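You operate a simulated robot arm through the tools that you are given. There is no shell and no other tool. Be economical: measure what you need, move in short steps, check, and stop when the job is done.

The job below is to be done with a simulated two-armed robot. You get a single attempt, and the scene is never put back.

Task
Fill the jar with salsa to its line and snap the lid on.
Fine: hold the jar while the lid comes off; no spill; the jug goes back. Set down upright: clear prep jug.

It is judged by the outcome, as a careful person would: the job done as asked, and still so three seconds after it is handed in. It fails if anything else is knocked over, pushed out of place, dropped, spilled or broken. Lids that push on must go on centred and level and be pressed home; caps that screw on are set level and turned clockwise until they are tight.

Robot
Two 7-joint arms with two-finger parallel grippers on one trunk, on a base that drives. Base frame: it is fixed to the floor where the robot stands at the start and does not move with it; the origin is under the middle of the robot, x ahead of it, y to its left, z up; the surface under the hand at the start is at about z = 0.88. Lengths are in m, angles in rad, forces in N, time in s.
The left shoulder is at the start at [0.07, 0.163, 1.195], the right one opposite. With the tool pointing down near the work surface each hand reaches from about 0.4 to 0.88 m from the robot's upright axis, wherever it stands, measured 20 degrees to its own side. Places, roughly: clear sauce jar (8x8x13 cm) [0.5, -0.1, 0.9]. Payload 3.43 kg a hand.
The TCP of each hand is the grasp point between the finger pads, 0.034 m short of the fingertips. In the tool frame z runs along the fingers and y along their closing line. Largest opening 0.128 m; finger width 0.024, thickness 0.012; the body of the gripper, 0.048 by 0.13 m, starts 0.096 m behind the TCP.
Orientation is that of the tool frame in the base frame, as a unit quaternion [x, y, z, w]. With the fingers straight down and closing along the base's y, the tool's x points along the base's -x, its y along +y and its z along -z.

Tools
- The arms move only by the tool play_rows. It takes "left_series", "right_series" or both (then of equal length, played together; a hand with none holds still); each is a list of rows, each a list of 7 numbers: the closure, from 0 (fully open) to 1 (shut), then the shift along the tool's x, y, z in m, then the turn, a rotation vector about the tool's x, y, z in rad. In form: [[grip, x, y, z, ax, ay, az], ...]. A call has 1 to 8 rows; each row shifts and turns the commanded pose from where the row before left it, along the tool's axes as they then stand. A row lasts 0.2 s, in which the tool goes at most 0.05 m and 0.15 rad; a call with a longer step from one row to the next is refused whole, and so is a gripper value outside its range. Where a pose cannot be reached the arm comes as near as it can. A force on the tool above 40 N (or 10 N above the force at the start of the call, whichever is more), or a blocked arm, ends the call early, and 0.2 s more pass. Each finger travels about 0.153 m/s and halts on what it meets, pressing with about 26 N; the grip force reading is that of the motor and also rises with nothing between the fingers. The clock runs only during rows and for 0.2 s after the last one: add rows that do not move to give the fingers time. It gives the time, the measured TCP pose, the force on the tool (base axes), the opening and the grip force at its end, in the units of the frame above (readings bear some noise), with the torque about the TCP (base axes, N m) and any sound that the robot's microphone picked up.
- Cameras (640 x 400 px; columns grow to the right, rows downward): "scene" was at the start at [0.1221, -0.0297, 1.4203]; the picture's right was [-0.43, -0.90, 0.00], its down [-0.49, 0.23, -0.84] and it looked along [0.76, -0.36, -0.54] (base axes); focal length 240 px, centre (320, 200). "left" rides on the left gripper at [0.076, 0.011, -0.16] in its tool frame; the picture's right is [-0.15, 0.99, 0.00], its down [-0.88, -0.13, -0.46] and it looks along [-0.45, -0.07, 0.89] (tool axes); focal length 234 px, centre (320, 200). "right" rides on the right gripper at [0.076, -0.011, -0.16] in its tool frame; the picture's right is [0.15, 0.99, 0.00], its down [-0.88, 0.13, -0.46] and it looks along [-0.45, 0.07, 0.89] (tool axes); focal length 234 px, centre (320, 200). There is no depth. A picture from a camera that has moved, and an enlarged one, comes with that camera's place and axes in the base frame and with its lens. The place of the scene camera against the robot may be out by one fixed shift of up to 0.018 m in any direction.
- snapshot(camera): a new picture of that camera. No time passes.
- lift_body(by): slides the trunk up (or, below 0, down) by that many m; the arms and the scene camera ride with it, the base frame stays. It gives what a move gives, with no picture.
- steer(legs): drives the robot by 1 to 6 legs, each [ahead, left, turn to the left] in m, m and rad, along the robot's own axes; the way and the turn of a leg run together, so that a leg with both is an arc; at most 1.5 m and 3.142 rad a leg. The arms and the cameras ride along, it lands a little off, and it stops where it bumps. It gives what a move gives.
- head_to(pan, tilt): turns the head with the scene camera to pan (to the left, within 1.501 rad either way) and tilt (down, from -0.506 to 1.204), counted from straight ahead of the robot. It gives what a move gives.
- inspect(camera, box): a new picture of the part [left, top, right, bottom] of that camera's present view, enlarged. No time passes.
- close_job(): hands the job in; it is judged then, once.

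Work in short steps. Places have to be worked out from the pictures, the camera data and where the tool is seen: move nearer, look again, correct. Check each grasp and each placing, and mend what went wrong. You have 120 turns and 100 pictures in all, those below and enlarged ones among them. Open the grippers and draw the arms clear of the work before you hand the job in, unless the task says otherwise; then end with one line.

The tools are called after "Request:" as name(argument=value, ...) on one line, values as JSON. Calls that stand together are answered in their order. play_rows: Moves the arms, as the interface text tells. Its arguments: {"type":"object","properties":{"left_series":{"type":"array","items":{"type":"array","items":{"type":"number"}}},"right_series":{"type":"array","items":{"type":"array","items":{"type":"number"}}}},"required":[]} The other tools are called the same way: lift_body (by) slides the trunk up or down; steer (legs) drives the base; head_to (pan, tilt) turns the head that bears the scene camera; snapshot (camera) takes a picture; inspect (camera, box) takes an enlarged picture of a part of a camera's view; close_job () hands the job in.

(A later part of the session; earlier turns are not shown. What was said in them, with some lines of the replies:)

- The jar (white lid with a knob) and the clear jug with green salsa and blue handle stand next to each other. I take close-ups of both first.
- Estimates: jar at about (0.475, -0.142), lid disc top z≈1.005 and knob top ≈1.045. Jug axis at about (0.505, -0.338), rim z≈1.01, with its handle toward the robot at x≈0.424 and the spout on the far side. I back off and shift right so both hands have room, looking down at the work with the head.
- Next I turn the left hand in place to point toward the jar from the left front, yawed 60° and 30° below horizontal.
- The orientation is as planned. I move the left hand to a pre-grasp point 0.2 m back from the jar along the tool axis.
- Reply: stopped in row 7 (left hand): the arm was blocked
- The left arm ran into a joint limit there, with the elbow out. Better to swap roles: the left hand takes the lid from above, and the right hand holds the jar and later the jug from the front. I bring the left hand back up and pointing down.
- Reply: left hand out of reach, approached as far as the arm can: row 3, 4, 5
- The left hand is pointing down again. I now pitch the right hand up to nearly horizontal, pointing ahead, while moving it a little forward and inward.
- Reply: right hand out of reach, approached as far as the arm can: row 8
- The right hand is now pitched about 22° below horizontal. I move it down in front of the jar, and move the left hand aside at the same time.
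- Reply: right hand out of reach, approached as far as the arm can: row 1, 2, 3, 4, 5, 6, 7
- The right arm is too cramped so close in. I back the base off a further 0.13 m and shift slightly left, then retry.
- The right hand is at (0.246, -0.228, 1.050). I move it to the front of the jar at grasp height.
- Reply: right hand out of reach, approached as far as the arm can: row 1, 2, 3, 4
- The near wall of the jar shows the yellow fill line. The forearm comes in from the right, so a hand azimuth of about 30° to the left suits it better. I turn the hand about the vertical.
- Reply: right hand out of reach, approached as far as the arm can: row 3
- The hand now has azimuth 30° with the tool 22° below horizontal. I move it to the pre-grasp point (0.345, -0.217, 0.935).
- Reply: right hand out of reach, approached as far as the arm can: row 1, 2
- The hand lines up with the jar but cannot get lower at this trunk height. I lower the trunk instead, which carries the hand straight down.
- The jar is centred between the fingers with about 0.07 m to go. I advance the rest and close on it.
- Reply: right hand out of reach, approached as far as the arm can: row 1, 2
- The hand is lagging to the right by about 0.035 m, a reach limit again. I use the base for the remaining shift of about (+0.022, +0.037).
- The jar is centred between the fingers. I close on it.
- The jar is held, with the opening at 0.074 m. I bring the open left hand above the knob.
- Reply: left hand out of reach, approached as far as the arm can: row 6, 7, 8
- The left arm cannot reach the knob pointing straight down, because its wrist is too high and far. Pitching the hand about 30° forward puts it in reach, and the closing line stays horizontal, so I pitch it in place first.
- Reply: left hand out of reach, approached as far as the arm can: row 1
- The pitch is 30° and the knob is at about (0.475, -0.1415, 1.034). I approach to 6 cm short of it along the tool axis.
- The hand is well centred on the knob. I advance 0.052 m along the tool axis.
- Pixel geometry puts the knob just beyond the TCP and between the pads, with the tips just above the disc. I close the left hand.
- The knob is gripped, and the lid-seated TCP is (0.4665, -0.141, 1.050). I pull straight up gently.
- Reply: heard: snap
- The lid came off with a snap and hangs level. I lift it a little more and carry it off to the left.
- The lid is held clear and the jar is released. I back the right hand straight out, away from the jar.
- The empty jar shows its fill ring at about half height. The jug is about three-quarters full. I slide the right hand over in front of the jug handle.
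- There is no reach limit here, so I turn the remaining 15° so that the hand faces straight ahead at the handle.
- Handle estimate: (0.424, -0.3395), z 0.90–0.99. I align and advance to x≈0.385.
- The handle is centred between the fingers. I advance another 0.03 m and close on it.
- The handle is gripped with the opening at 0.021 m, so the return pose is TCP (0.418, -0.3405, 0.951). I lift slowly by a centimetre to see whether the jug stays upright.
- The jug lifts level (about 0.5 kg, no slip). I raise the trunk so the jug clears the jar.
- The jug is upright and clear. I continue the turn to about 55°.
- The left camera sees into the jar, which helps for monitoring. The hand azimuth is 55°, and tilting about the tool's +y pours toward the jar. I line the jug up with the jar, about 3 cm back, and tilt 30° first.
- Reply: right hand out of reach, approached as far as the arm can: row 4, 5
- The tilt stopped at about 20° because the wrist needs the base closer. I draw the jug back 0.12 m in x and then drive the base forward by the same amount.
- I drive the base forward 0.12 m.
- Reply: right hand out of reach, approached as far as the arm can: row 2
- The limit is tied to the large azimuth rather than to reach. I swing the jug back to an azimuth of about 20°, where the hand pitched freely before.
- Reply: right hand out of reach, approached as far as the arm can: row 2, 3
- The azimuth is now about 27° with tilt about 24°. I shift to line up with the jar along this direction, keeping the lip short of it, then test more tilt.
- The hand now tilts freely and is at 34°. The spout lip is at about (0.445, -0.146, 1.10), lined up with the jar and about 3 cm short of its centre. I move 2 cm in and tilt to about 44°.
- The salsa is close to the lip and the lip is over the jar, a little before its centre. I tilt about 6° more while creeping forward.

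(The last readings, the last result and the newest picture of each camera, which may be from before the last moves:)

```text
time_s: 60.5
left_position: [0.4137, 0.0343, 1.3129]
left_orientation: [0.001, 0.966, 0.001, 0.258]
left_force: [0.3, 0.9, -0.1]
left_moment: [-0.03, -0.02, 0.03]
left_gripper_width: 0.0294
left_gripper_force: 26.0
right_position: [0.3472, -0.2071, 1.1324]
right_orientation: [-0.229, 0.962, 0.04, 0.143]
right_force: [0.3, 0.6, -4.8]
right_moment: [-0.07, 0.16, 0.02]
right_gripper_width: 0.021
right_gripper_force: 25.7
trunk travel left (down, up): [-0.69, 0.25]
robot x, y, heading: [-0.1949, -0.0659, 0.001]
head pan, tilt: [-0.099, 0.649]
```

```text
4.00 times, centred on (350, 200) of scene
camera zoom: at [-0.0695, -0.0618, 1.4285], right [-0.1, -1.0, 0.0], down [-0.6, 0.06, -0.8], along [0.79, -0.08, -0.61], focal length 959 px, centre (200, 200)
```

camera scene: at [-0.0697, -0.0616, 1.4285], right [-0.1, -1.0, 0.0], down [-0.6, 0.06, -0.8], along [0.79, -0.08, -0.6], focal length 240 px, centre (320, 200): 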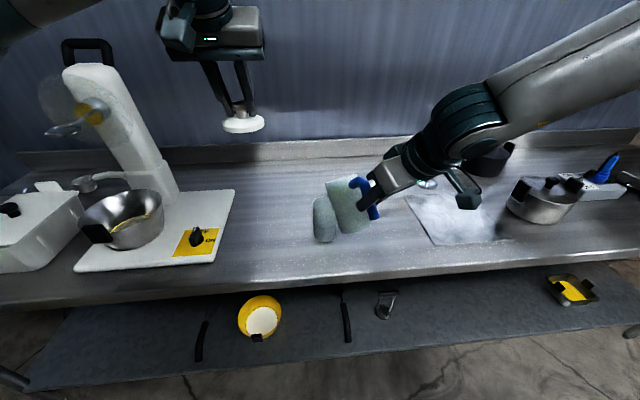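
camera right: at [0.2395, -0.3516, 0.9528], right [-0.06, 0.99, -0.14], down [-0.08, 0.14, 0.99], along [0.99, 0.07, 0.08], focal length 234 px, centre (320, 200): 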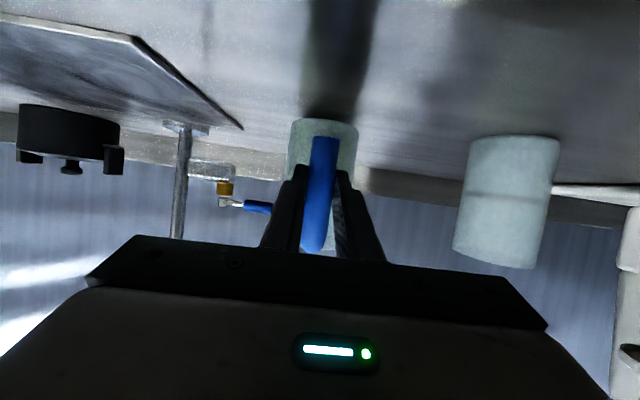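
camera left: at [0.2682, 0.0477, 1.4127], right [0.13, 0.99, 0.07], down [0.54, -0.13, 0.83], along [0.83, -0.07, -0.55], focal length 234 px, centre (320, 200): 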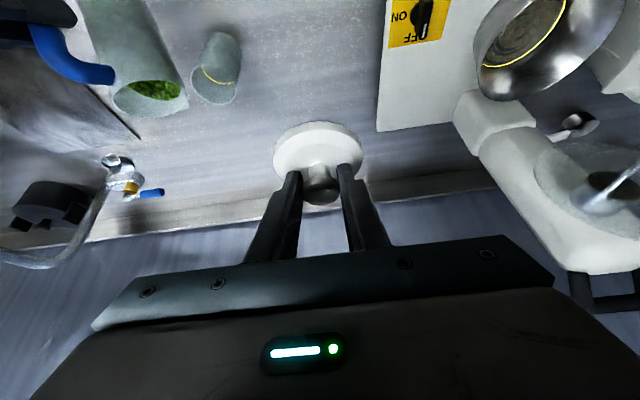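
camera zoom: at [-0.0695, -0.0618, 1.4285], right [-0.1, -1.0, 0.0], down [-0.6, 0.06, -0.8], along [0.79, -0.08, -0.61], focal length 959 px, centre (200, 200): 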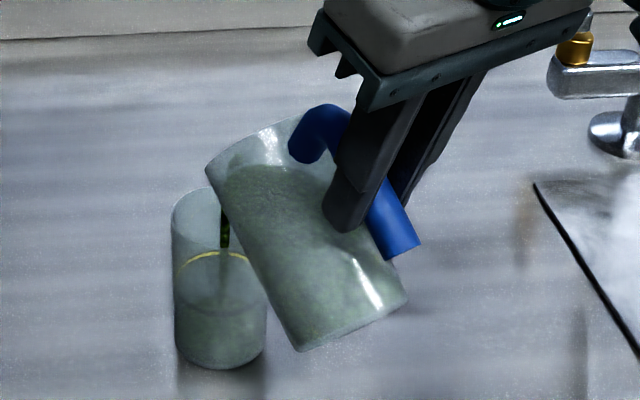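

The stream falls inside the jar without spilling. I hold briefly and check the level.

Request:
play_rows(right_series=[[1, 0, 0, 0, 0, 0, 0], [1, 0, 0, 0, 0, 0, 0]], left_series=[[1, 0, 0, 0, 0, 0, 0], [1, 0, 0, 0, 0, 0, 0]])

Request:
inspect(camera="left", box=[170, 20, 270, 125])

Request:
inspect(camera="scene", box=[290, 180, 370, 250])

```text
time_s: 61.1
left_position: [0.414, 0.0347, 1.3124]
left_orientation: [0.001, 0.966, 0.0, 0.257]
left_force: [-0.1, -0.5, 0.0]
left_moment: [0.01, 0.01, 0.02]
left_gripper_width: 0.0298
left_gripper_force: 26.0
right_position: [0.3479, -0.2083, 1.1345]
right_orientation: [-0.23, 0.962, 0.04, 0.144]
right_force: [0.4, 0.5, -5.2]
right_moment: [-0.11, 0.17, 0.02]
right_gripper_width: 0.021
right_gripper_force: 26.3
trunk travel left (down, up): [-0.69, 0.25]
robot x, y, heading: [-0.1989, -0.0615, 0.002]
head pan, tilt: [-0.099, 0.649]
```

```text
3.81 times, centred on (220, 72) of left
camera zoom: at [0.2685, 0.0475, 1.4126], right [0.13, 0.99, 0.07], down [0.54, -0.13, 0.83], along [0.83, -0.07, -0.55], focal length 892 px, centre (701, 686)
```

zoom: 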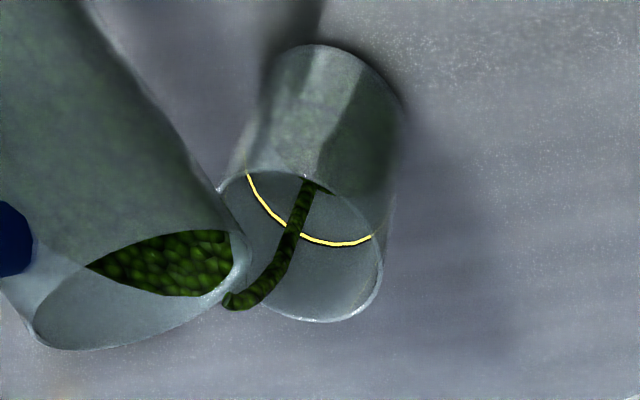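

```text
5.71 times, centred on (330, 215) of scene
camera zoom: at [-0.0693, -0.0618, 1.4285], right [-0.1, -1.0, 0.0], down [-0.6, 0.06, -0.8], along [0.79, -0.08, -0.61], focal length 1370 px, centre (263, 114)
```

zoom: 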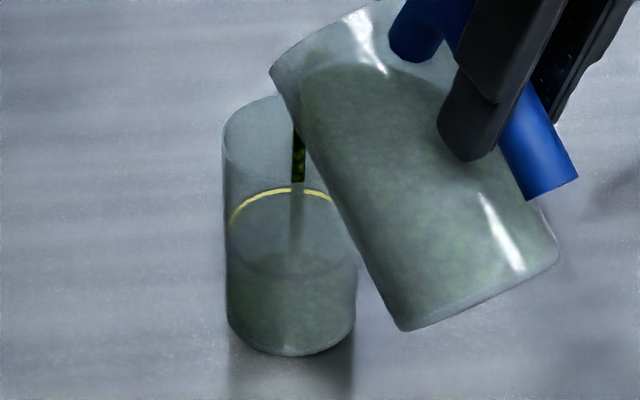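

The level is at roughly a quarter of the way to the line. I keep pouring at the same angle for about a second.

Request:
play_rows(right_series=[[1, 0, 0, 0, 0, 0, 0], [1, 0, 0, 0, 0, 0, 0], [1, 0, 0, 0, 0, 0, 0], [1, 0, 0, 0, 0, 0, 0]], left_series=[[1, 0, 0, 0, 0, 0, 0], [1, 0, 0, 0, 0, 0, 0], [1, 0, 0, 0, 0, 0, 0], [1, 0, 0, 0, 0, 0, 0]])

Request:
inspect(camera="left", box=[170, 20, 270, 125])

Request:
inspect(camera="scene", box=[290, 180, 370, 250])

```text
time_s: 62.1
left_position: [0.4151, 0.0337, 1.3124]
left_orientation: [0.001, 0.966, 0.001, 0.258]
left_force: [-0.6, 0.6, -0.6]
left_moment: [-0.01, 0.04, 0.02]
left_gripper_width: 0.0299
left_gripper_force: 25.9
right_position: [0.349, -0.2079, 1.1317]
right_orientation: [-0.23, 0.962, 0.041, 0.145]
right_force: [0.4, 0.1, -4.6]
right_moment: [-0.12, 0.14, -0.01]
right_gripper_width: 0.021
right_gripper_force: 25.8
trunk travel left (down, up): [-0.69, 0.25]
robot x, y, heading: [-0.198, -0.0638, -0.002]
head pan, tilt: [-0.099, 0.649]
```

```text
3.81 times, centred on (220, 72) of left
camera zoom: at [0.2685, 0.0475, 1.4126], right [0.13, 0.99, 0.07], down [0.54, -0.13, 0.83], along [0.83, -0.07, -0.55], focal length 892 px, centre (701, 686)
```

zoom: 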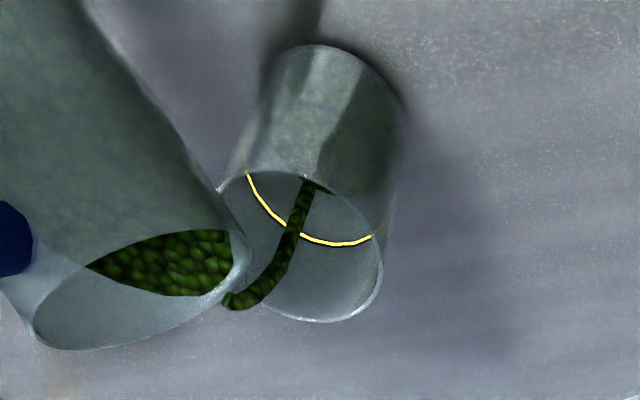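

```text
5.71 times, centred on (330, 215) of scene
camera zoom: at [-0.0694, -0.0618, 1.4285], right [-0.1, -1.0, 0.0], down [-0.6, 0.06, -0.8], along [0.79, -0.08, -0.61], focal length 1370 px, centre (263, 114)
```

zoom: 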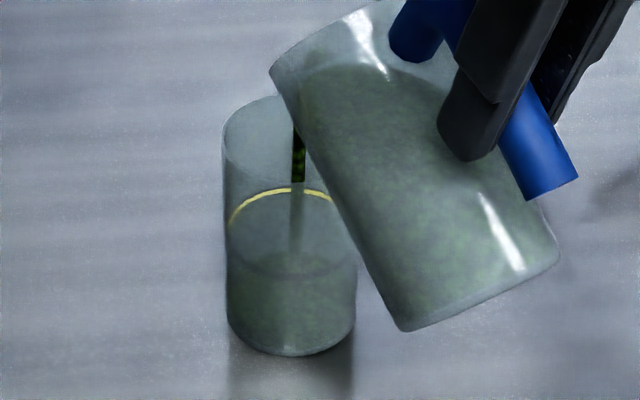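

The flow has reached equilibrium, so the amount depends on the tilt. I add 4° while keeping the lip in place.

Request:
play_rows(right_series=[[1, -0.0024, 0, 0.0004, 0, 0.035, 0], [1, -0.0024, 0, 0.0004, 0, 0.035, 0], [1, 0, 0, 0, 0, 0, 0], [1, 0, 0, 0, 0, 0, 0], [1, 0, 0, 0, 0, 0, 0]], left_series=[[1, 0, 0, 0, 0, 0, 0], [1, 0, 0, 0, 0, 0, 0], [1, 0, 0, 0, 0, 0, 0], [1, 0, 0, 0, 0, 0, 0], [1, 0, 0, 0, 0, 0, 0]])

Request:
inspect(camera="left", box=[170, 20, 270, 125])

Request:
inspect(camera="scene", box=[290, 180, 370, 250])

```text
time_s: 63.3
left_position: [0.4154, 0.0343, 1.3106]
left_orientation: [0.001, 0.966, 0.001, 0.257]
left_force: [-1.1, 0.3, 1.3]
left_moment: [-0.02, -0.02, 0.01]
left_gripper_width: 0.0299
left_gripper_force: 26.1
right_position: [0.352, -0.2057, 1.1342]
right_orientation: [-0.232, 0.966, 0.032, 0.11]
right_force: [0.5, 0.3, -4.3]
right_moment: [-0.08, 0.16, 0.01]
right_gripper_width: 0.0208
right_gripper_force: 26.1
trunk travel left (down, up): [-0.69, 0.25]
robot x, y, heading: [-0.198, -0.0623, 0.0]
head pan, tilt: [-0.099, 0.649]
```

```text
3.81 times, centred on (220, 72) of left
camera zoom: at [0.2686, 0.0475, 1.4126], right [0.13, 0.99, 0.07], down [0.54, -0.13, 0.83], along [0.83, -0.07, -0.55], focal length 892 px, centre (701, 686)
```

zoom: 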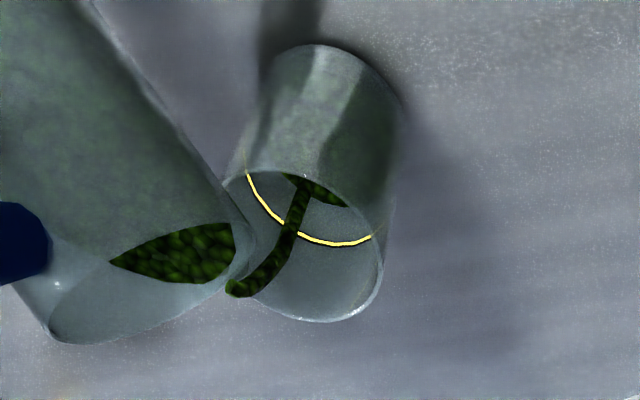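

```text
5.71 times, centred on (330, 215) of scene
camera zoom: at [-0.0692, -0.0618, 1.4284], right [-0.1, -1.0, 0.0], down [-0.6, 0.06, -0.8], along [0.79, -0.08, -0.61], focal length 1370 px, centre (263, 114)
```

zoom: 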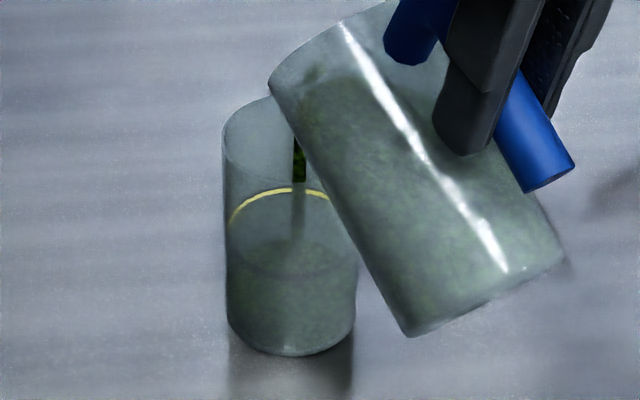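

The level is now about 45% of the way to the line. I add 6°.

Request:
play_rows(right_series=[[1, -0.0028, 0, 0, 0, 0.035, 0], [1, -0.0028, 0, 0, 0, 0.035, 0], [1, -0.0028, 0, 0, 0, 0.035, 0], [1, 0, 0, 0, 0, 0, 0], [1, 0, 0, 0, 0, 0, 0], [1, 0, 0, 0, 0, 0, 0]], left_series=[[1, 0, 0, 0, 0, 0, 0], [1, 0, 0, 0, 0, 0, 0], [1, 0, 0, 0, 0, 0, 0], [1, 0, 0, 0, 0, 0, 0], [1, 0, 0, 0, 0, 0, 0], [1, 0, 0, 0, 0, 0, 0]])

Request:
inspect(camera="left", box=[170, 20, 270, 125])

Request:
inspect(camera="scene", box=[290, 180, 370, 250])

```text
time_s: 64.7
left_position: [0.4142, 0.0352, 1.3127]
left_orientation: [0.001, 0.966, 0.0, 0.258]
left_force: [0.4, 0.0, 0.1]
left_moment: [0.0, -0.02, 0.02]
left_gripper_width: 0.0299
left_gripper_force: 26.2
right_position: [0.3594, -0.2019, 1.1353]
right_orientation: [-0.233, 0.971, 0.019, 0.06]
right_force: [-0.6, -0.4, -3.5]
right_moment: [-0.04, 0.04, 0.04]
right_gripper_width: 0.0207
right_gripper_force: 26.3
trunk travel left (down, up): [-0.69, 0.25]
robot x, y, heading: [-0.1987, -0.0595, -0.001]
head pan, tilt: [-0.099, 0.649]
```

```text
3.81 times, centred on (220, 72) of left
camera zoom: at [0.2686, 0.0476, 1.4126], right [0.13, 0.99, 0.07], down [0.54, -0.13, 0.83], along [0.83, -0.07, -0.55], focal length 892 px, centre (701, 686)
```

zoom: 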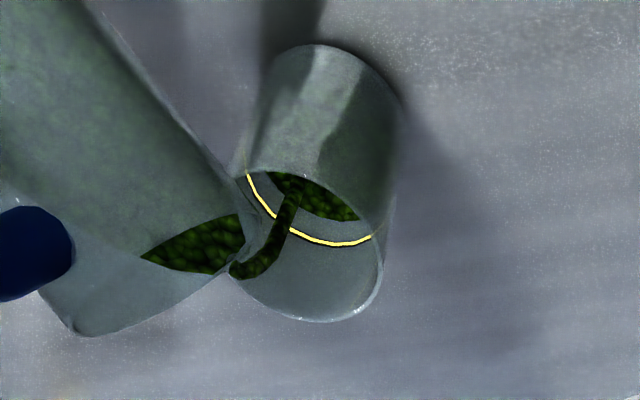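

```text
5.71 times, centred on (330, 215) of scene
camera zoom: at [-0.0693, -0.0617, 1.4284], right [-0.1, -1.0, 0.0], down [-0.6, 0.06, -0.8], along [0.79, -0.08, -0.61], focal length 1370 px, centre (263, 114)
```

zoom: 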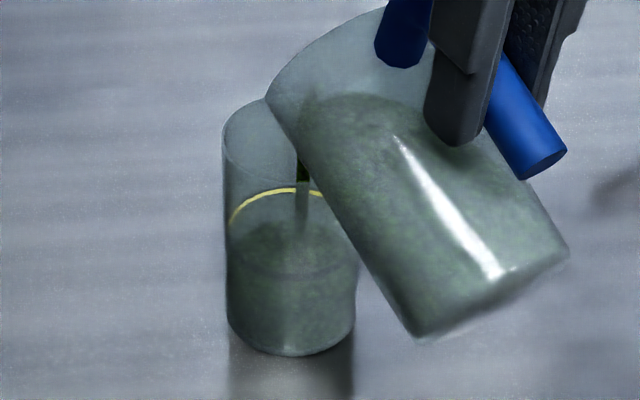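

About two thirds of the way now. I add 4° while also raising slightly.

Request:
play_rows(right_series=[[1, -0.0028, 0, -0.002, 0, 0.035, 0], [1, -0.0028, 0, -0.002, 0, 0.035, 0], [1, 0, 0, 0, 0, 0, 0], [1, 0, 0, 0, 0, 0, 0], [1, 0, 0, 0, 0, 0, 0]], left_series=[[1, 0, 0, 0, 0, 0, 0], [1, 0, 0, 0, 0, 0, 0], [1, 0, 0, 0, 0, 0, 0], [1, 0, 0, 0, 0, 0, 0], [1, 0, 0, 0, 0, 0, 0]])

Request:
inspect(camera="left", box=[170, 20, 270, 125])

Request:
inspect(camera="scene", box=[290, 180, 370, 250])

```text
time_s: 65.9
left_position: [0.4153, 0.0345, 1.3113]
left_orientation: [0.001, 0.966, 0.0, 0.258]
left_force: [0.0, 0.2, -0.6]
left_moment: [-0.01, 0.03, 0.03]
left_gripper_width: 0.0299
left_gripper_force: 26.3
right_position: [0.3637, -0.1996, 1.1394]
right_orientation: [-0.234, 0.972, 0.012, 0.026]
right_force: [0.5, 0.3, -3.2]
right_moment: [-0.03, 0.04, -0.03]
right_gripper_width: 0.021
right_gripper_force: 26.5
trunk travel left (down, up): [-0.69, 0.25]
robot x, y, heading: [-0.1986, -0.0627, -0.002]
head pan, tilt: [-0.099, 0.649]
```

```text
3.81 times, centred on (220, 72) of left
camera zoom: at [0.2686, 0.0475, 1.4126], right [0.13, 0.99, 0.07], down [0.54, -0.13, 0.83], along [0.83, -0.07, -0.55], focal length 892 px, centre (701, 686)
```

zoom: 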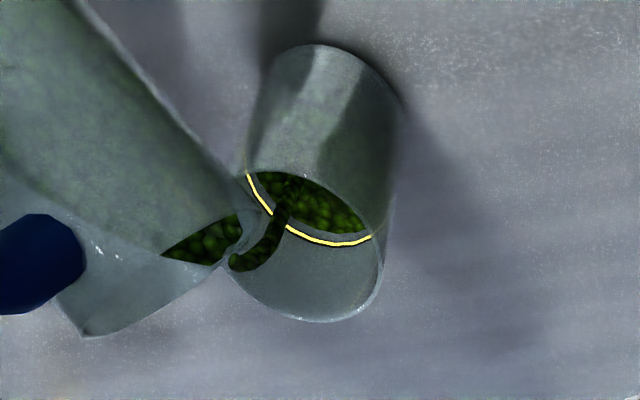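

```text
5.71 times, centred on (330, 215) of scene
camera zoom: at [-0.0692, -0.0618, 1.4284], right [-0.1, -1.0, 0.0], down [-0.6, 0.06, -0.8], along [0.79, -0.08, -0.61], focal length 1370 px, centre (263, 114)
```

zoom: 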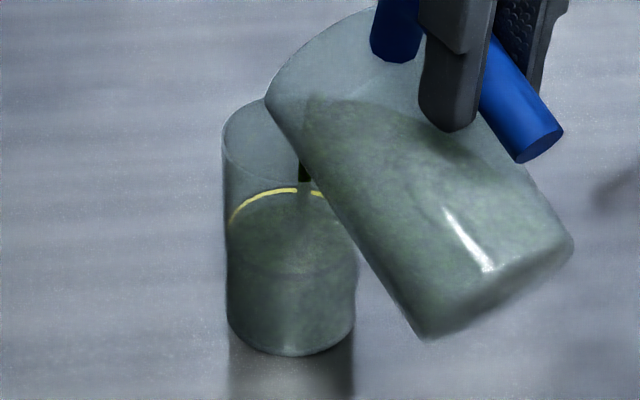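

About 85% full, with a small gap under the yellow line. I add 2.5° more.

Request:
play_rows(right_series=[[1, -0.002, 0, -0.0015, 0, 0.022, 0], [1, -0.002, 0, -0.0015, 0, 0.022, 0], [1, 0, 0, 0, 0, 0, 0], [1, 0, 0, 0, 0, 0, 0], [1, 0, 0, 0, 0, 0, 0]], left_series=[[1, 0, 0, 0, 0, 0, 0], [1, 0, 0, 0, 0, 0, 0], [1, 0, 0, 0, 0, 0, 0], [1, 0, 0, 0, 0, 0, 0], [1, 0, 0, 0, 0, 0, 0]])

Request:
inspect(camera="left", box=[200, 30, 260, 90])

Request:
inspect(camera="scene", box=[290, 180, 370, 250])

```text
time_s: 67.1
left_position: [0.4135, 0.0354, 1.3116]
left_orientation: [0.001, 0.966, 0.001, 0.258]
left_force: [-0.4, -0.1, -0.2]
left_moment: [-0.01, 0.02, -0.02]
left_gripper_width: 0.0298
left_gripper_force: 26.3
right_position: [0.3653, -0.1986, 1.1416]
right_orientation: [-0.233, 0.972, 0.009, 0.015]
right_force: [0.1, 1.1, -3.7]
right_moment: [-0.05, 0.04, 0.05]
right_gripper_width: 0.0212
right_gripper_force: 26.4
trunk travel left (down, up): [-0.69, 0.25]
robot x, y, heading: [-0.1952, -0.0601, 0.003]
head pan, tilt: [-0.099, 0.649]
```

```text
6.67 times, centred on (230, 60) of left
camera zoom: at [0.268, 0.0476, 1.4128], right [0.13, 0.99, 0.07], down [0.54, -0.13, 0.83], along [0.83, -0.07, -0.55], focal length 1561 px, centre (920, 1133)
```

zoom: 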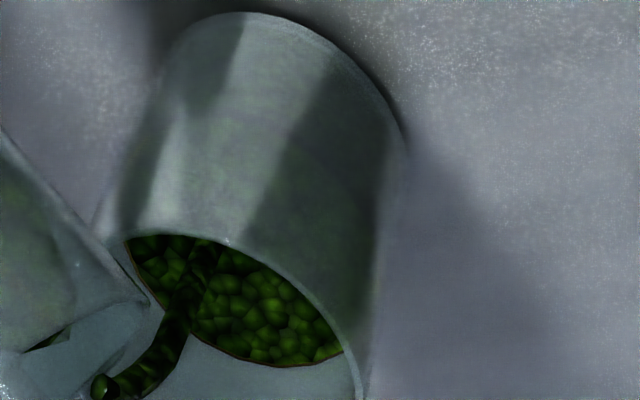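

```text
5.71 times, centred on (330, 215) of scene
camera zoom: at [-0.0698, -0.0617, 1.4285], right [-0.1, -1.0, 0.0], down [-0.6, 0.06, -0.8], along [0.79, -0.08, -0.6], focal length 1370 px, centre (263, 114)
```

zoom: 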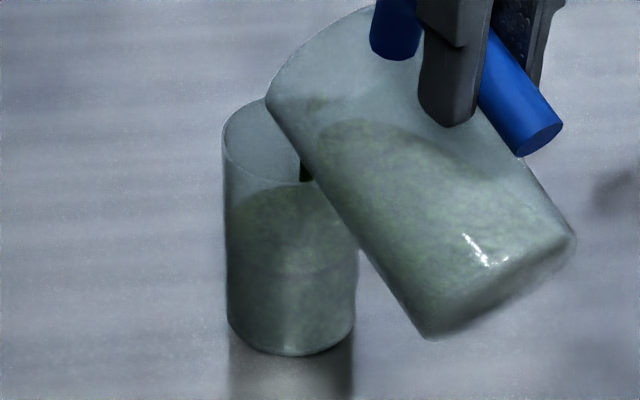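

The surface has just covered the line, so I tilt back at once while the lip is still over the jar.

Request:
play_rows(right_series=[[1, 0.004, 0, -0.003, 0, -0.14, 0], [1, 0.006, 0, -0.003, 0, -0.14, 0], [1, 0.006, 0, -0.002, 0, -0.12, 0], [1, 0, 0, 0, 0, 0, 0], [1, 0, 0, 0, 0, 0, 0]], left_series=[[1, 0, 0, 0, 0, 0, 0], [1, 0, 0, 0, 0, 0, 0], [1, 0, 0, 0, 0, 0, 0], [1, 0, 0, 0, 0, 0, 0], [1, 0, 0, 0, 0, 0, 0]])

Request:
inspect(camera="left", box=[170, 20, 270, 125])

Request:
inspect(camera="scene", box=[270, 150, 430, 250])

```text
time_s: 68.3
left_position: [0.4136, 0.0347, 1.3122]
left_orientation: [0.001, 0.966, 0.001, 0.257]
left_force: [-0.7, -0.3, 0.5]
left_moment: [0.01, 0.01, -0.01]
left_gripper_width: 0.0295
left_gripper_force: 26.0
right_position: [0.3524, -0.2052, 1.1488]
right_orientation: [-0.227, 0.952, 0.052, 0.196]
right_force: [0.0, 0.4, -2.9]
right_moment: [-0.07, 0.14, 0.0]
right_gripper_width: 0.0209
right_gripper_force: 26.4
trunk travel left (down, up): [-0.69, 0.25]
robot x, y, heading: [-0.1965, -0.0641, -0.004]
head pan, tilt: [-0.099, 0.649]
```

```text
3.81 times, centred on (220, 72) of left
camera zoom: at [0.2683, 0.0474, 1.4127], right [0.13, 0.99, 0.07], down [0.54, -0.13, 0.83], along [0.83, -0.07, -0.55], focal length 892 px, centre (701, 686)
```

zoom: 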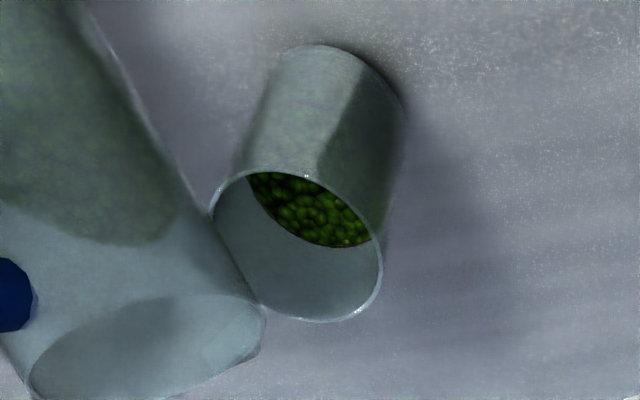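

```text
4.00 times, centred on (350, 200) of scene
camera zoom: at [-0.0696, -0.0619, 1.4285], right [-0.1, -1.0, 0.0], down [-0.6, 0.06, -0.8], along [0.79, -0.08, -0.6], focal length 959 px, centre (200, 200)
```

zoom: 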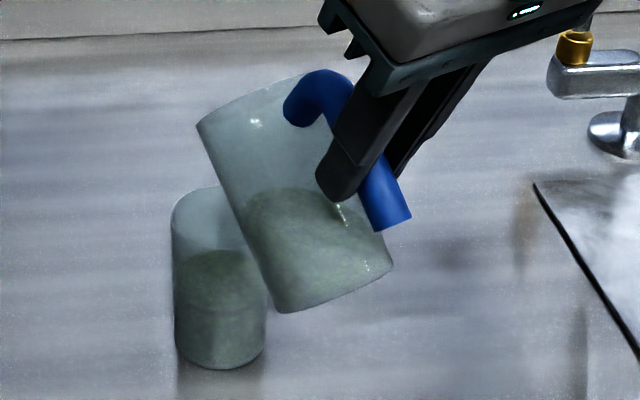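

The jar is filled to its line, the flow has stopped, and there is no spill. I withdraw the jug from the jar while tilting back toward upright.

Request:
play_rows(right_series=[[1, 0.0147, 0, -0.0065, 0, -0.08, 0], [1, 0.0143, 0, -0.0075, 0, -0.08, 0], [1, 0.0135, 0, -0.0085, 0, -0.08, 0], [1, 0.0127, 0, -0.01, 0, -0.08, 0], [1, 0.0122, 0, -0.0105, 0, -0.05, 0], [1, 0, 0, 0, 0, 0, 0]], left_series=[[1, 0, 0, 0, 0, 0, 0], [1, 0, 0, 0, 0, 0, 0], [1, 0, 0, 0, 0, 0, 0], [1, 0, 0, 0, 0, 0, 0], [1, 0, 0, 0, 0, 0, 0], [1, 0, 0, 0, 0, 0, 0]])

Request:
steer(legs=[[-0.118, 0, 0]])

```text
time_s: 69.7
left_position: [0.4153, 0.0355, 1.3123]
left_orientation: [0.001, 0.966, 0.0, 0.257]
left_force: [-0.1, -0.4, -0.3]
left_moment: [0.0, 0.03, -0.01]
left_gripper_width: 0.0295
left_gripper_force: 26.0
right_position: [0.3083, -0.243, 1.1588]
right_orientation: [-0.214, 0.9, 0.094, 0.369]
right_force: [0.2, 0.9, -2.9]
right_moment: [-0.12, 0.2, 0.02]
right_gripper_width: 0.021
right_gripper_force: 26.1
right hand out of reach, approached as far as the arm can: row 4, 5
trunk travel left (down, up): [-0.69, 0.25]
robot x, y, heading: [-0.1964, -0.0608, -0.002]
head pan, tilt: [-0.099, 0.649]
```

```text
time_s: 71.0
left_position: [0.2965, 0.0351, 1.3109]
left_orientation: [0.002, 0.967, 0.0, 0.257]
left_force: [-0.2, -0.1, -0.8]
left_moment: [-0.01, 0.01, 0.0]
left_gripper_width: 0.0296
left_gripper_force: 25.9
right_position: [0.1911, -0.2445, 1.158]
right_orientation: [-0.214, 0.9, 0.094, 0.367]
right_force: [0.3, -0.4, -2.7]
right_moment: [-0.12, 0.17, -0.01]
right_gripper_width: 0.0212
right_gripper_force: 26.3
trunk travel left (down, up): [-0.69, 0.25]
robot x, y, heading: [-0.3139, -0.0617, 0.001]
head pan, tilt: [-0.099, 0.649]
```

The base is back. I move the jug toward its spot and yaw back to straight ahead.

Request:
play_rows(right_series=[[1, -0.01, -0.0304, 0.0121, 0, 0, 0], [1, -0.01, -0.0304, 0.0121, 0, 0, 0], [1, -0.01, -0.0304, 0.0121, 0, 0, 0], [1, -0.01, -0.0304, 0.0121, 0, 0, 0], [1, -0.01, -0.0304, 0.0121, 0, 0, 0], [1, 0, 0, 0, 0, 0, 0]], left_series=[[1, 0, 0, 0, 0, 0, 0], [1, 0, 0, 0, 0, 0, 0], [1, 0, 0, 0, 0, 0, 0], [1, 0, 0, 0, 0, 0, 0], [1, 0, 0, 0, 0, 0, 0], [1, 0, 0, 0, 0, 0, 0]])

Request:
play_rows(right_series=[[1, 0, 0, 0, 0.085, -0.0015, 0.086], [1, 0, 0, 0, 0.085, -0.0015, 0.086], [1, 0, 0, 0, 0.085, -0.0015, 0.086], [1, 0, 0, 0, 0.085, -0.0015, 0.086], [1, 0, 0, 0, 0, 0, 0]], left_series=[[1, 0, 0, 0, 0, 0, 0], [1, 0, 0, 0, 0, 0, 0], [1, 0, 0, 0, 0, 0, 0], [1, 0, 0, 0, 0, 0, 0], [1, 0, 0, 0, 0, 0, 0]])

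```text
time_s: 72.3
left_position: [0.2963, 0.035, 1.3123]
left_orientation: [0.002, 0.967, 0.001, 0.257]
left_force: [-0.2, 0.9, 0.7]
left_moment: [-0.03, 0.01, 0.02]
left_gripper_width: 0.0292
left_gripper_force: 26.0
right_position: [0.3276, -0.3434, 1.1494]
right_orientation: [-0.214, 0.9, 0.093, 0.369]
right_force: [-0.2, -0.5, -3.3]
right_moment: [-0.12, 0.19, -0.01]
right_gripper_width: 0.021
right_gripper_force: 25.7
trunk travel left (down, up): [-0.69, 0.25]
robot x, y, heading: [-0.3187, -0.0603, 0.002]
head pan, tilt: [-0.099, 0.649]
```

```text
time_s: 73.5
left_position: [0.2956, 0.0352, 1.3132]
left_orientation: [0.002, 0.966, 0.0, 0.258]
left_force: [-0.9, 0.0, -0.3]
left_moment: [0.05, -0.01, -0.01]
left_gripper_width: 0.0294
left_gripper_force: 26.5
right_position: [0.3284, -0.343, 1.148]
right_orientation: [0.008, 0.925, 0.004, 0.38]
right_force: [0.9, 0.2, -2.5]
right_moment: [0.01, 0.21, 0.05]
right_gripper_width: 0.0212
right_gripper_force: 26.3
trunk travel left (down, up): [-0.69, 0.25]
robot x, y, heading: [-0.3154, -0.062, -0.005]
head pan, tilt: [-0.099, 0.649]
```

The yaw is done. I now finish uprighting the jug while moving forward over its original spot.

Request:
play_rows(right_series=[[1, -0.015, 0.0006, 0.0166, 0, -0.1, 0], [1, -0.0135, 0.0006, 0.0179, 0, -0.1, 0], [1, -0.0115, 0.0006, 0.0192, 0, -0.1, 0], [1, -0.0095, 0.0006, 0.0203, 0, -0.1, 0], [1, 0, 0, 0, -0.004, 0, -0.025], [1, 0, 0, 0, 0, 0, 0]], left_series=[[1, 0, 0, 0, 0, 0, 0], [1, 0, 0, 0, 0, 0, 0], [1, 0, 0, 0, 0, 0, 0], [1, 0, 0, 0, 0, 0, 0], [1, 0, 0, 0, 0, 0, 0], [1, 0, 0, 0, 0, 0, 0]])

Request:
snapshot(camera="scene")

```text
time_s: 75.0
left_position: [0.2961, 0.0347, 1.3117]
left_orientation: [0.002, 0.966, 0.0, 0.257]
left_force: [0.2, 0.2, -0.6]
left_moment: [-0.03, -0.01, -0.01]
left_gripper_width: 0.0292
left_gripper_force: 26.3
right_position: [0.4176, -0.3407, 1.144]
right_orientation: [-0.004, 0.831, -0.003, 0.556]
right_force: [0.0, -0.6, -2.4]
right_moment: [-0.05, 0.26, -0.02]
right_gripper_width: 0.0212
right_gripper_force: 26.1
trunk travel left (down, up): [-0.69, 0.25]
robot x, y, heading: [-0.3193, -0.0601, -0.001]
head pan, tilt: [-0.099, 0.649]
```

```text
29 pictures are left
camera scene: at [-0.188, -0.0619, 1.4285], right [-0.1, -1.0, 0.0], down [-0.6, 0.06, -0.8], along [0.79, -0.08, -0.61], focal length 240 px, centre (320, 200)
```

scene: 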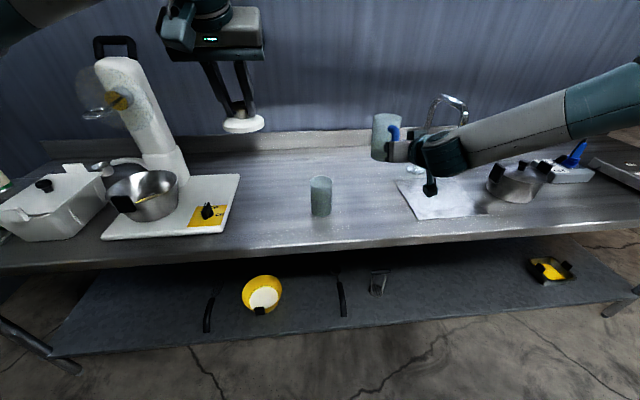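

The pose matches the pick-up exactly, straight above the spot. I lower the trunk by 0.18 m.

Request:
lift_body(by=-0.18)

```text
time_s: 77.0
left_position: [0.2956, 0.0358, 1.1326]
left_orientation: [0.001, 0.966, 0.001, 0.257]
left_force: [0.0, 0.8, -0.8]
left_moment: [0.0, 0.03, -0.02]
left_gripper_width: 0.0289
left_gripper_force: 26.0
right_position: [0.418, -0.3411, 0.9626]
right_orientation: [-0.004, 0.831, -0.003, 0.556]
right_force: [0.0, 0.6, -3.2]
right_moment: [0.0, 0.27, -0.02]
right_gripper_width: 0.021
right_gripper_force: 26.3
trunk travel left (down, up): [-0.51, 0.43]
robot x, y, heading: [-0.3154, -0.0633, -0.003]
head pan, tilt: [-0.099, 0.649]
```

About 12 mm remain, so I lower in 3 mm steps and watch the force.

Request:
play_rows(right_series=[[1, 0.0028, 0, 0.0011, 0, 0, 0], [1, 0.0028, 0, 0.0011, 0, 0, 0], [1, 0.0028, 0, 0.0011, 0, 0, 0], [1, 0.0023, 0, 0.0009, 0, 0, 0], [1, 0, 0, 0, 0, 0, 0]], left_series=[[1, 0, 0, 0, 0, 0, 0], [1, 0, 0, 0, 0, 0, 0], [1, 0, 0, 0, 0, 0, 0], [1, 0, 0, 0, 0, 0, 0], [1, 0, 0, 0, 0, 0, 0]])

Request:
inspect(camera="scene", box=[280, 90, 440, 190])

```text
time_s: 78.2
left_position: [0.2935, 0.0348, 1.1328]
left_orientation: [0.002, 0.966, 0.0, 0.258]
left_force: [-0.1, -0.5, -0.9]
left_moment: [0.0, 0.01, 0.03]
left_gripper_width: 0.0291
left_gripper_force: 26.2
right_position: [0.4154, -0.3419, 0.9545]
right_orientation: [-0.003, 0.83, -0.004, 0.558]
right_force: [-4.0, -0.6, 8.0]
right_moment: [0.1, -0.88, -0.02]
right_gripper_width: 0.0213
right_gripper_force: 25.5
trunk travel left (down, up): [-0.51, 0.43]
robot x, y, heading: [-0.3168, -0.0622, 0.004]
head pan, tilt: [-0.099, 0.649]
```

```text
4.00 times, centred on (360, 140) of scene
camera zoom: at [-0.1903, -0.0615, 1.2488], right [-0.1, -1.0, 0.0], down [-0.6, 0.06, -0.8], along [0.79, -0.08, -0.6], focal length 959 px, centre (160, 440)
```

zoom: 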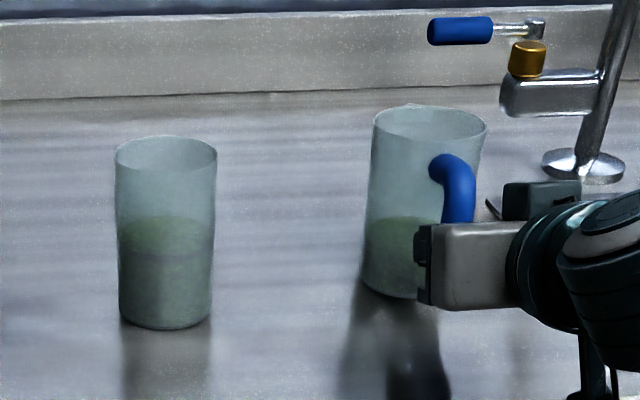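

The jug is on the counter, pressing with about 10 N. I ease off 1.5 mm and open slowly.

Request:
play_rows(right_series=[[1, -0.0014, 0, -0.0006, 0, 0, 0], [0.85, 0, 0, 0, 0, 0, 0], [0.8, 0, 0, 0, 0, 0, 0], [0.7, 0, 0, 0, 0, 0, 0], [0.5, 0, 0, 0, 0, 0, 0], [0.3, 0, 0, 0, 0, 0, 0]], left_series=[[1, 0, 0, 0, 0, 0, 0], [1, 0, 0, 0, 0, 0, 0], [1, 0, 0, 0, 0, 0, 0], [1, 0, 0, 0, 0, 0, 0], [1, 0, 0, 0, 0, 0, 0], [1, 0, 0, 0, 0, 0, 0]])

Request:
inspect(camera="scene", box=[280, 90, 440, 190])

```text
time_s: 79.5
left_position: [0.2947, 0.0351, 1.1322]
left_orientation: [0.001, 0.966, 0.001, 0.257]
left_force: [-0.3, 0.1, -0.5]
left_moment: [0.01, -0.01, -0.01]
left_gripper_width: 0.029
left_gripper_force: 26.1
right_position: [0.4161, -0.3424, 0.9539]
right_orientation: [-0.002, 0.831, -0.005, 0.556]
right_force: [0.3, -0.5, -0.3]
right_moment: [-0.03, 0.01, -0.02]
right_gripper_width: 0.0894
right_gripper_force: 0.0
trunk travel left (down, up): [-0.51, 0.43]
robot x, y, heading: [-0.3151, -0.0629, 0.001]
head pan, tilt: [-0.099, 0.649]
```

```text
4.00 times, centred on (360, 140) of scene
camera zoom: at [-0.1886, -0.0617, 1.2485], right [-0.1, -1.0, 0.0], down [-0.6, 0.06, -0.8], along [0.79, -0.08, -0.6], focal length 959 px, centre (160, 440)
```

zoom: 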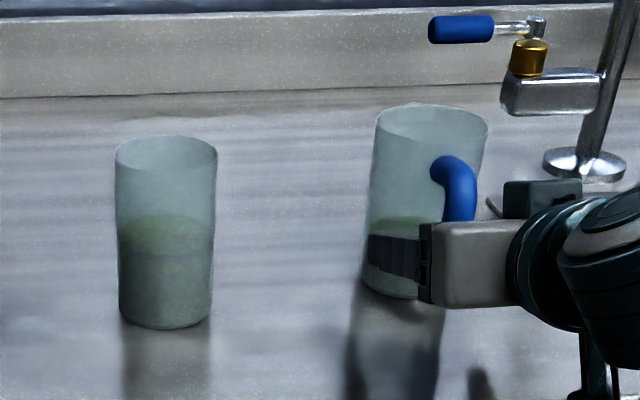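

The jug stands upright in its place. I back the right hand away and at the same time bring the lid over the jar, 6 cm above its seat.

Request:
play_rows(right_series=[[0.1, 0.0133, 0, -0.0323, 0, 0, 0], [0, 0.0133, 0, -0.0323, 0, 0, 0], [0, 0.0133, 0, -0.0323, 0, 0, 0], [0, 0.0133, 0, -0.0323, 0, 0, 0], [0, 0, 0, 0, 0, 0, 0], [0, 0, 0, 0, 0, 0, 0], [0, 0, 0, 0, 0, 0, 0]], left_series=[[1, -0.023, -0.0293, 0.0174, 0, 0, 0], [1, -0.023, -0.0293, 0.0174, 0, 0, 0], [1, -0.023, -0.0293, 0.0174, 0, 0, 0], [1, -0.023, -0.0293, 0.0174, 0, 0, 0], [1, -0.023, -0.0293, 0.0174, 0, 0, 0], [1, -0.023, -0.0293, 0.0174, 0, 0, 0], [1, 0, 0, 0, 0, 0, 0]])

Request:
snapshot(camera="left")

Request:
inspect(camera="scene", box=[260, 70, 380, 170])

```text
time_s: 81.2
left_position: [0.4663, -0.1399, 1.1109]
left_orientation: [0.002, 0.966, 0.0, 0.257]
left_force: [0.0, 0.1, -0.3]
left_moment: [-0.05, 0.01, -0.05]
left_gripper_width: 0.029
left_gripper_force: 26.3
right_position: [0.2815, -0.3416, 0.9546]
right_orientation: [-0.004, 0.831, -0.004, 0.556]
right_force: [-0.3, -0.3, -0.1]
right_moment: [-0.01, 0.0, -0.04]
right_gripper_width: 0.1279
right_gripper_force: 0.1
right hand out of reach, approached as far as the arm can: row 4
trunk travel left (down, up): [-0.51, 0.43]
robot x, y, heading: [-0.3157, -0.0575, 0.005]
head pan, tilt: [-0.099, 0.649]
```

```text
26 pictures are left
camera left: at [0.32, -0.1277, 1.2113], right [0.13, 0.99, 0.07], down [0.54, -0.13, 0.83], along [0.83, -0.07, -0.55], focal length 234 px, centre (320, 200)
```

left: 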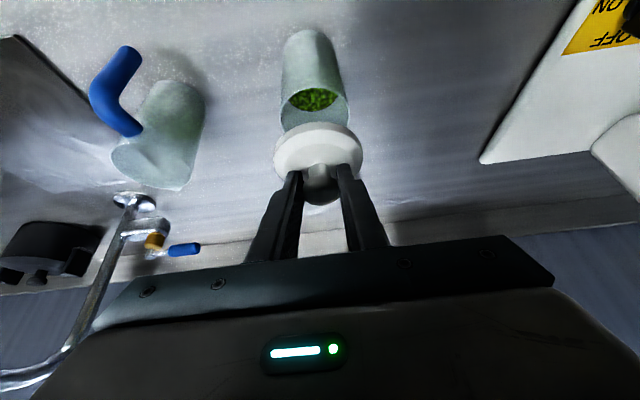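

```text
4.00 times, centred on (320, 120) of scene
camera zoom: at [-0.1887, -0.0602, 1.2486], right [-0.1, -1.0, 0.0], down [-0.6, 0.06, -0.8], along [0.79, -0.08, -0.6], focal length 959 px, centre (320, 520)
```

zoom: 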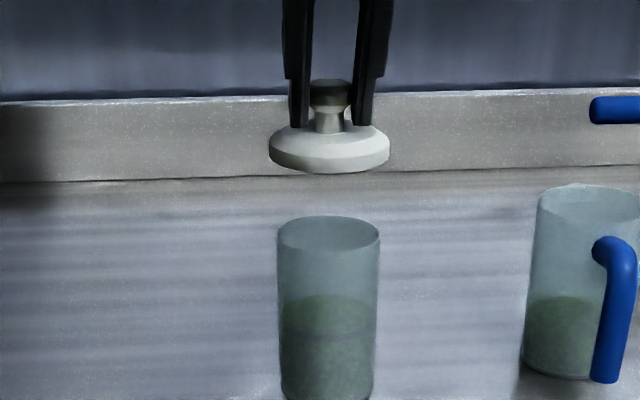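

The jar has not moved and the lid hangs level, centred over it. I lower it by 45 mm to just above the rim.

Request:
play_rows(left_series=[[1, 0.0075, -0.001, 0.013, 0, 0, 0], [1, 0.0075, 0, 0.013, 0, 0, 0], [1, 0.0075, 0, 0.013, 0, 0, 0], [1, 0, 0, 0, 0, 0, 0]])

Request:
inspect(camera="scene", box=[280, 90, 360, 160])

```text
time_s: 82.2
left_position: [0.4665, -0.1418, 1.0641]
left_orientation: [0.002, 0.966, 0.0, 0.257]
left_force: [0.1, 0.7, -0.3]
left_moment: [-0.01, 0.01, -0.01]
left_gripper_width: 0.0291
left_gripper_force: 25.9
right_position: [0.2816, -0.3416, 0.9533]
right_orientation: [-0.003, 0.831, -0.003, 0.556]
right_force: [0.7, -0.2, 0.5]
right_moment: [-0.01, 0.02, 0.0]
right_gripper_width: 0.128
right_gripper_force: 0.1
trunk travel left (down, up): [-0.51, 0.43]
robot x, y, heading: [-0.3176, -0.0619, 0.001]
head pan, tilt: [-0.099, 0.649]
```

```text
5.71 times, centred on (320, 125) of scene
camera zoom: at [-0.1888, -0.0619, 1.2486], right [-0.1, -1.0, 0.0], down [-0.6, 0.06, -0.8], along [0.79, -0.08, -0.6], focal length 1370 px, centre (320, 629)
```

zoom: 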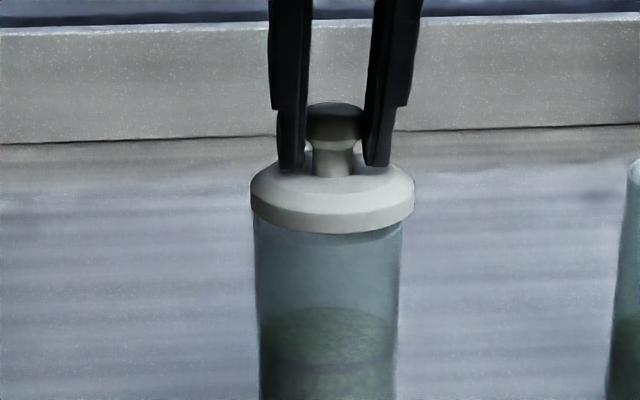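

The lid sits about 1.5 mm too far right in the picture, so I correct that and press down in small steps.

Request:
play_rows(left_series=[[1, 0, 0.0017, 0, 0, 0, 0], [1, 0.002, 0, 0.0035, 0, 0, 0], [1, 0.002, 0, 0.0035, 0, 0, 0], [1, 0.0015, 0, 0.0026, 0, 0, 0], [1, 0.0015, 0, 0.0026, 0, 0, 0], [1, 0, 0, 0, 0, 0, 0]])

Request:
inspect(camera="scene", box=[280, 90, 360, 160])

```text
time_s: 83.5
left_position: [0.4665, -0.1407, 1.0501]
left_orientation: [0.002, 0.966, 0.001, 0.257]
left_force: [1.1, 0.9, -0.4]
left_moment: [0.0, 0.0, -0.03]
left_gripper_width: 0.0288
left_gripper_force: 25.9
right_position: [0.2816, -0.3432, 0.9538]
right_orientation: [-0.003, 0.831, -0.003, 0.557]
right_force: [-0.3, -0.8, -0.2]
right_moment: [0.03, 0.01, 0.02]
right_gripper_width: 0.1281
right_gripper_force: 0.0
trunk travel left (down, up): [-0.51, 0.43]
robot x, y, heading: [-0.3185, -0.0631, -0.001]
head pan, tilt: [-0.099, 0.649]
```

```text
5.71 times, centred on (320, 125) of scene
camera zoom: at [-0.1886, -0.0618, 1.2485], right [-0.1, -1.0, 0.0], down [-0.6, 0.06, -0.8], along [0.79, -0.08, -0.6], focal length 1370 px, centre (320, 629)
```

zoom: 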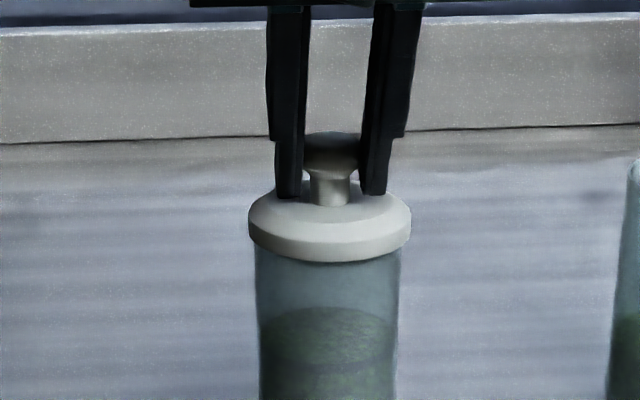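

The lid is at about the seat height with no contact force yet. I keep pressing down in 1 mm steps.

Request:
play_rows(left_series=[[1, 0.0008, 0, 0.0013, 0, 0, 0], [1, 0.0008, 0, 0.0013, 0, 0, 0], [1, 0.0008, 0, 0.0013, 0, 0, 0], [1, 0.0008, 0, 0.0013, 0, 0, 0], [1, 0, 0, 0, 0, 0, 0]])

```text
time_s: 84.8
left_position: [0.4653, -0.1398, 1.0505]
left_orientation: [0.002, 0.965, -0.001, 0.261]
left_force: [6.8, 0.0, 35.3]
left_moment: [-0.02, -0.94, 0.0]
left_gripper_width: 0.0292
left_gripper_force: 26.0
right_position: [0.2791, -0.3424, 0.9549]
right_orientation: [-0.004, 0.83, -0.003, 0.558]
right_force: [-0.2, -0.1, 0.4]
right_moment: [-0.02, -0.02, -0.01]
right_gripper_width: 0.128
right_gripper_force: 0.1
trunk travel left (down, up): [-0.51, 0.43]
robot x, y, heading: [-0.3199, -0.0633, 0.002]
head pan, tilt: [-0.099, 0.649]
heard: snap
```

A snap was heard at 35 N. I relax the push and check that the lid is level and fully seated.

Request:
play_rows(left_series=[[1, -0.0013, 0, -0.0022, 0, 0, 0], [1, -0.0013, 0, -0.0022, 0, 0, 0], [1, 0, 0, 0, 0, 0, 0]])

Request:
inspect(camera="scene", box=[280, 90, 360, 160])

```text
time_s: 85.5
left_position: [0.4646, -0.1399, 1.0502]
left_orientation: [0.001, 0.966, 0.001, 0.257]
left_force: [4.6, 0.2, 17.1]
left_moment: [-0.07, -0.57, 0.0]
left_gripper_width: 0.0291
left_gripper_force: 26.0
right_position: [0.2812, -0.343, 0.9538]
right_orientation: [-0.004, 0.831, -0.003, 0.557]
right_force: [0.5, -0.4, -0.7]
right_moment: [0.03, 0.01, 0.04]
right_gripper_width: 0.128
right_gripper_force: 0.0
trunk travel left (down, up): [-0.51, 0.43]
robot x, y, heading: [-0.317, -0.066, 0.0]
head pan, tilt: [-0.099, 0.649]
```

```text
5.71 times, centred on (320, 125) of scene
camera zoom: at [-0.1901, -0.0616, 1.2486], right [-0.1, -1.0, 0.0], down [-0.6, 0.06, -0.8], along [0.79, -0.08, -0.6], focal length 1370 px, centre (320, 629)
```

zoom: 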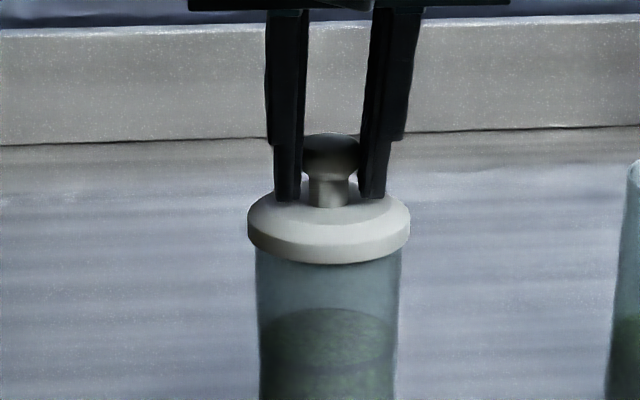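

The lid looks level and seated. I ease the remaining push, open the left hand and withdraw along the tool axis.

Request:
play_rows(left_series=[[1, -0.001, 0, -0.0017, 0, 0, 0], [0.7, 0, 0, 0, 0, 0, 0], [0.5, 0, 0, 0, 0, 0, 0], [0.4, 0, 0, 0, 0, 0, 0], [0.4, 0, 0, -0.03, 0, 0, 0], [0.4, 0, 0, -0.04, 0, 0, 0], [0.4, 0, 0, -0.04, 0, 0, 0], [0.4, 0, 0, 0, 0, 0, 0]])

Request:
inspect(camera="scene", box=[280, 90, 440, 190])

Request:
inspect(camera="left", box=[240, 80, 400, 200])

```text
time_s: 87.3
left_position: [0.4104, -0.1405, 1.1485]
left_orientation: [0.001, 0.967, 0.001, 0.256]
left_force: [0.1, -0.2, -0.2]
left_moment: [0.0, 0.01, -0.01]
left_gripper_width: 0.0768
left_gripper_force: 0.1
right_position: [0.2817, -0.3412, 0.9525]
right_orientation: [-0.004, 0.831, -0.003, 0.557]
right_force: [0.6, 0.1, 0.1]
right_moment: [-0.02, 0.04, -0.04]
right_gripper_width: 0.1281
right_gripper_force: 0.1
trunk travel left (down, up): [-0.51, 0.43]
robot x, y, heading: [-0.3158, -0.0622, 0.0]
head pan, tilt: [-0.099, 0.649]
```

```text
4.00 times, centred on (360, 140) of scene
camera zoom: at [-0.1875, -0.0618, 1.2484], right [-0.1, -1.0, 0.0], down [-0.6, 0.06, -0.8], along [0.79, -0.08, -0.61], focal length 959 px, centre (160, 440)
```

zoom: 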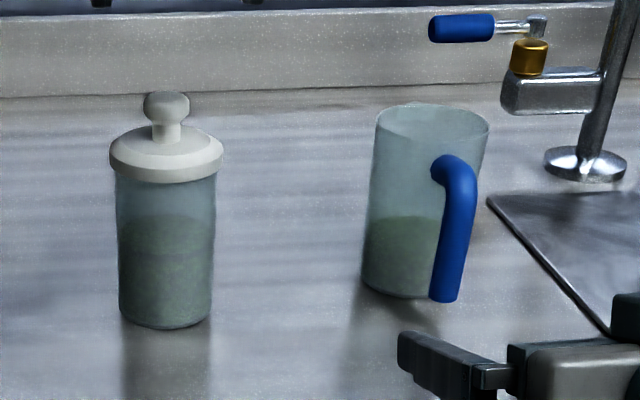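

```text
3.33 times, centred on (320, 140) of left
camera zoom: at [0.2643, -0.1275, 1.2485], right [0.13, 0.99, 0.07], down [0.54, -0.13, 0.83], along [0.83, -0.07, -0.55], focal length 781 px, centre (320, 400)
```

zoom: 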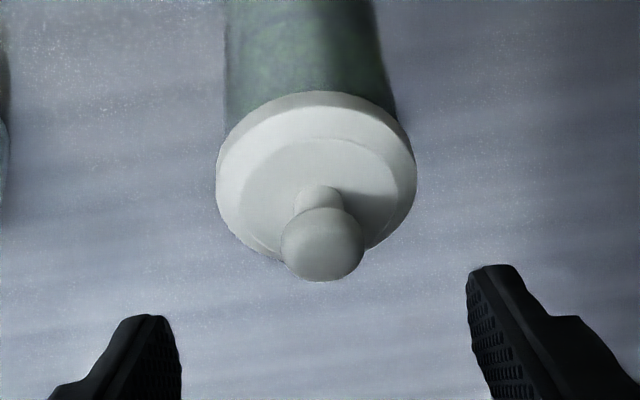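

The lid is level and centred, and the jug stands upright in its place. I open the left hand fully and back the robot off, which draws both arms straight clear.

Request:
play_rows(left_series=[[0, 0, 0, -0.03, 0, 0, 0], [0, 0, 0, -0.03, 0, 0, 0], [0, 0, 0, 0, 0, 0, 0]])

Request:
steer(legs=[[-0.2, 0, 0]])

Request:
snapshot(camera="scene")

```text
time_s: 88.2
left_position: [0.3815, -0.1398, 1.2006]
left_orientation: [0.002, 0.966, 0.0, 0.257]
left_force: [-0.3, -0.3, -0.6]
left_moment: [0.02, 0.02, -0.01]
left_gripper_width: 0.128
left_gripper_force: 0.1
right_position: [0.2821, -0.3429, 0.9526]
right_orientation: [-0.003, 0.831, -0.004, 0.556]
right_force: [-0.7, -0.4, 0.5]
right_moment: [0.01, -0.01, -0.01]
right_gripper_width: 0.1281
right_gripper_force: 0.1
trunk travel left (down, up): [-0.51, 0.43]
robot x, y, heading: [-0.3175, -0.0616, -0.001]
head pan, tilt: [-0.099, 0.649]
```

```text
time_s: 89.8
left_position: [0.179, -0.1416, 1.2008]
left_orientation: [0.003, 0.967, 0.0, 0.257]
left_force: [-0.2, 0.7, 0.9]
left_moment: [-0.02, 0.01, -0.02]
left_gripper_width: 0.1283
left_gripper_force: 0.0
right_position: [0.0791, -0.3437, 0.9525]
right_orientation: [-0.003, 0.831, -0.003, 0.557]
right_force: [-0.7, 0.5, -0.1]
right_moment: [-0.02, 0.01, 0.0]
right_gripper_width: 0.1282
right_gripper_force: 0.1
trunk travel left (down, up): [-0.51, 0.43]
robot x, y, heading: [-0.5197, -0.0647, -0.005]
head pan, tilt: [-0.099, 0.649]
```

```text
19 pictures are left
camera scene: at [-0.3899, -0.0621, 1.2486], right [-0.1, -0.99, 0.0], down [-0.6, 0.06, -0.8], along [0.79, -0.08, -0.6], focal length 240 px, centre (320, 200)
```

scene: 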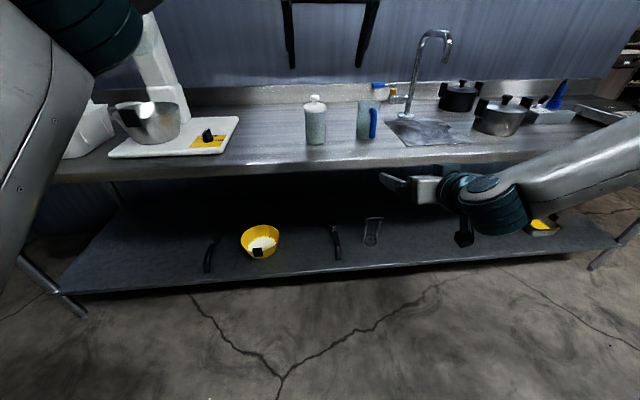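

Everything stands in place and both hands are open and clear, so I hand the job in.

Request:
close_job()

```text
The job is handed in.
```

The jar is filled with salsa to its line with the lid snapped back on, and the jug stands upright back in its spot; I saw no spill in the pictures.
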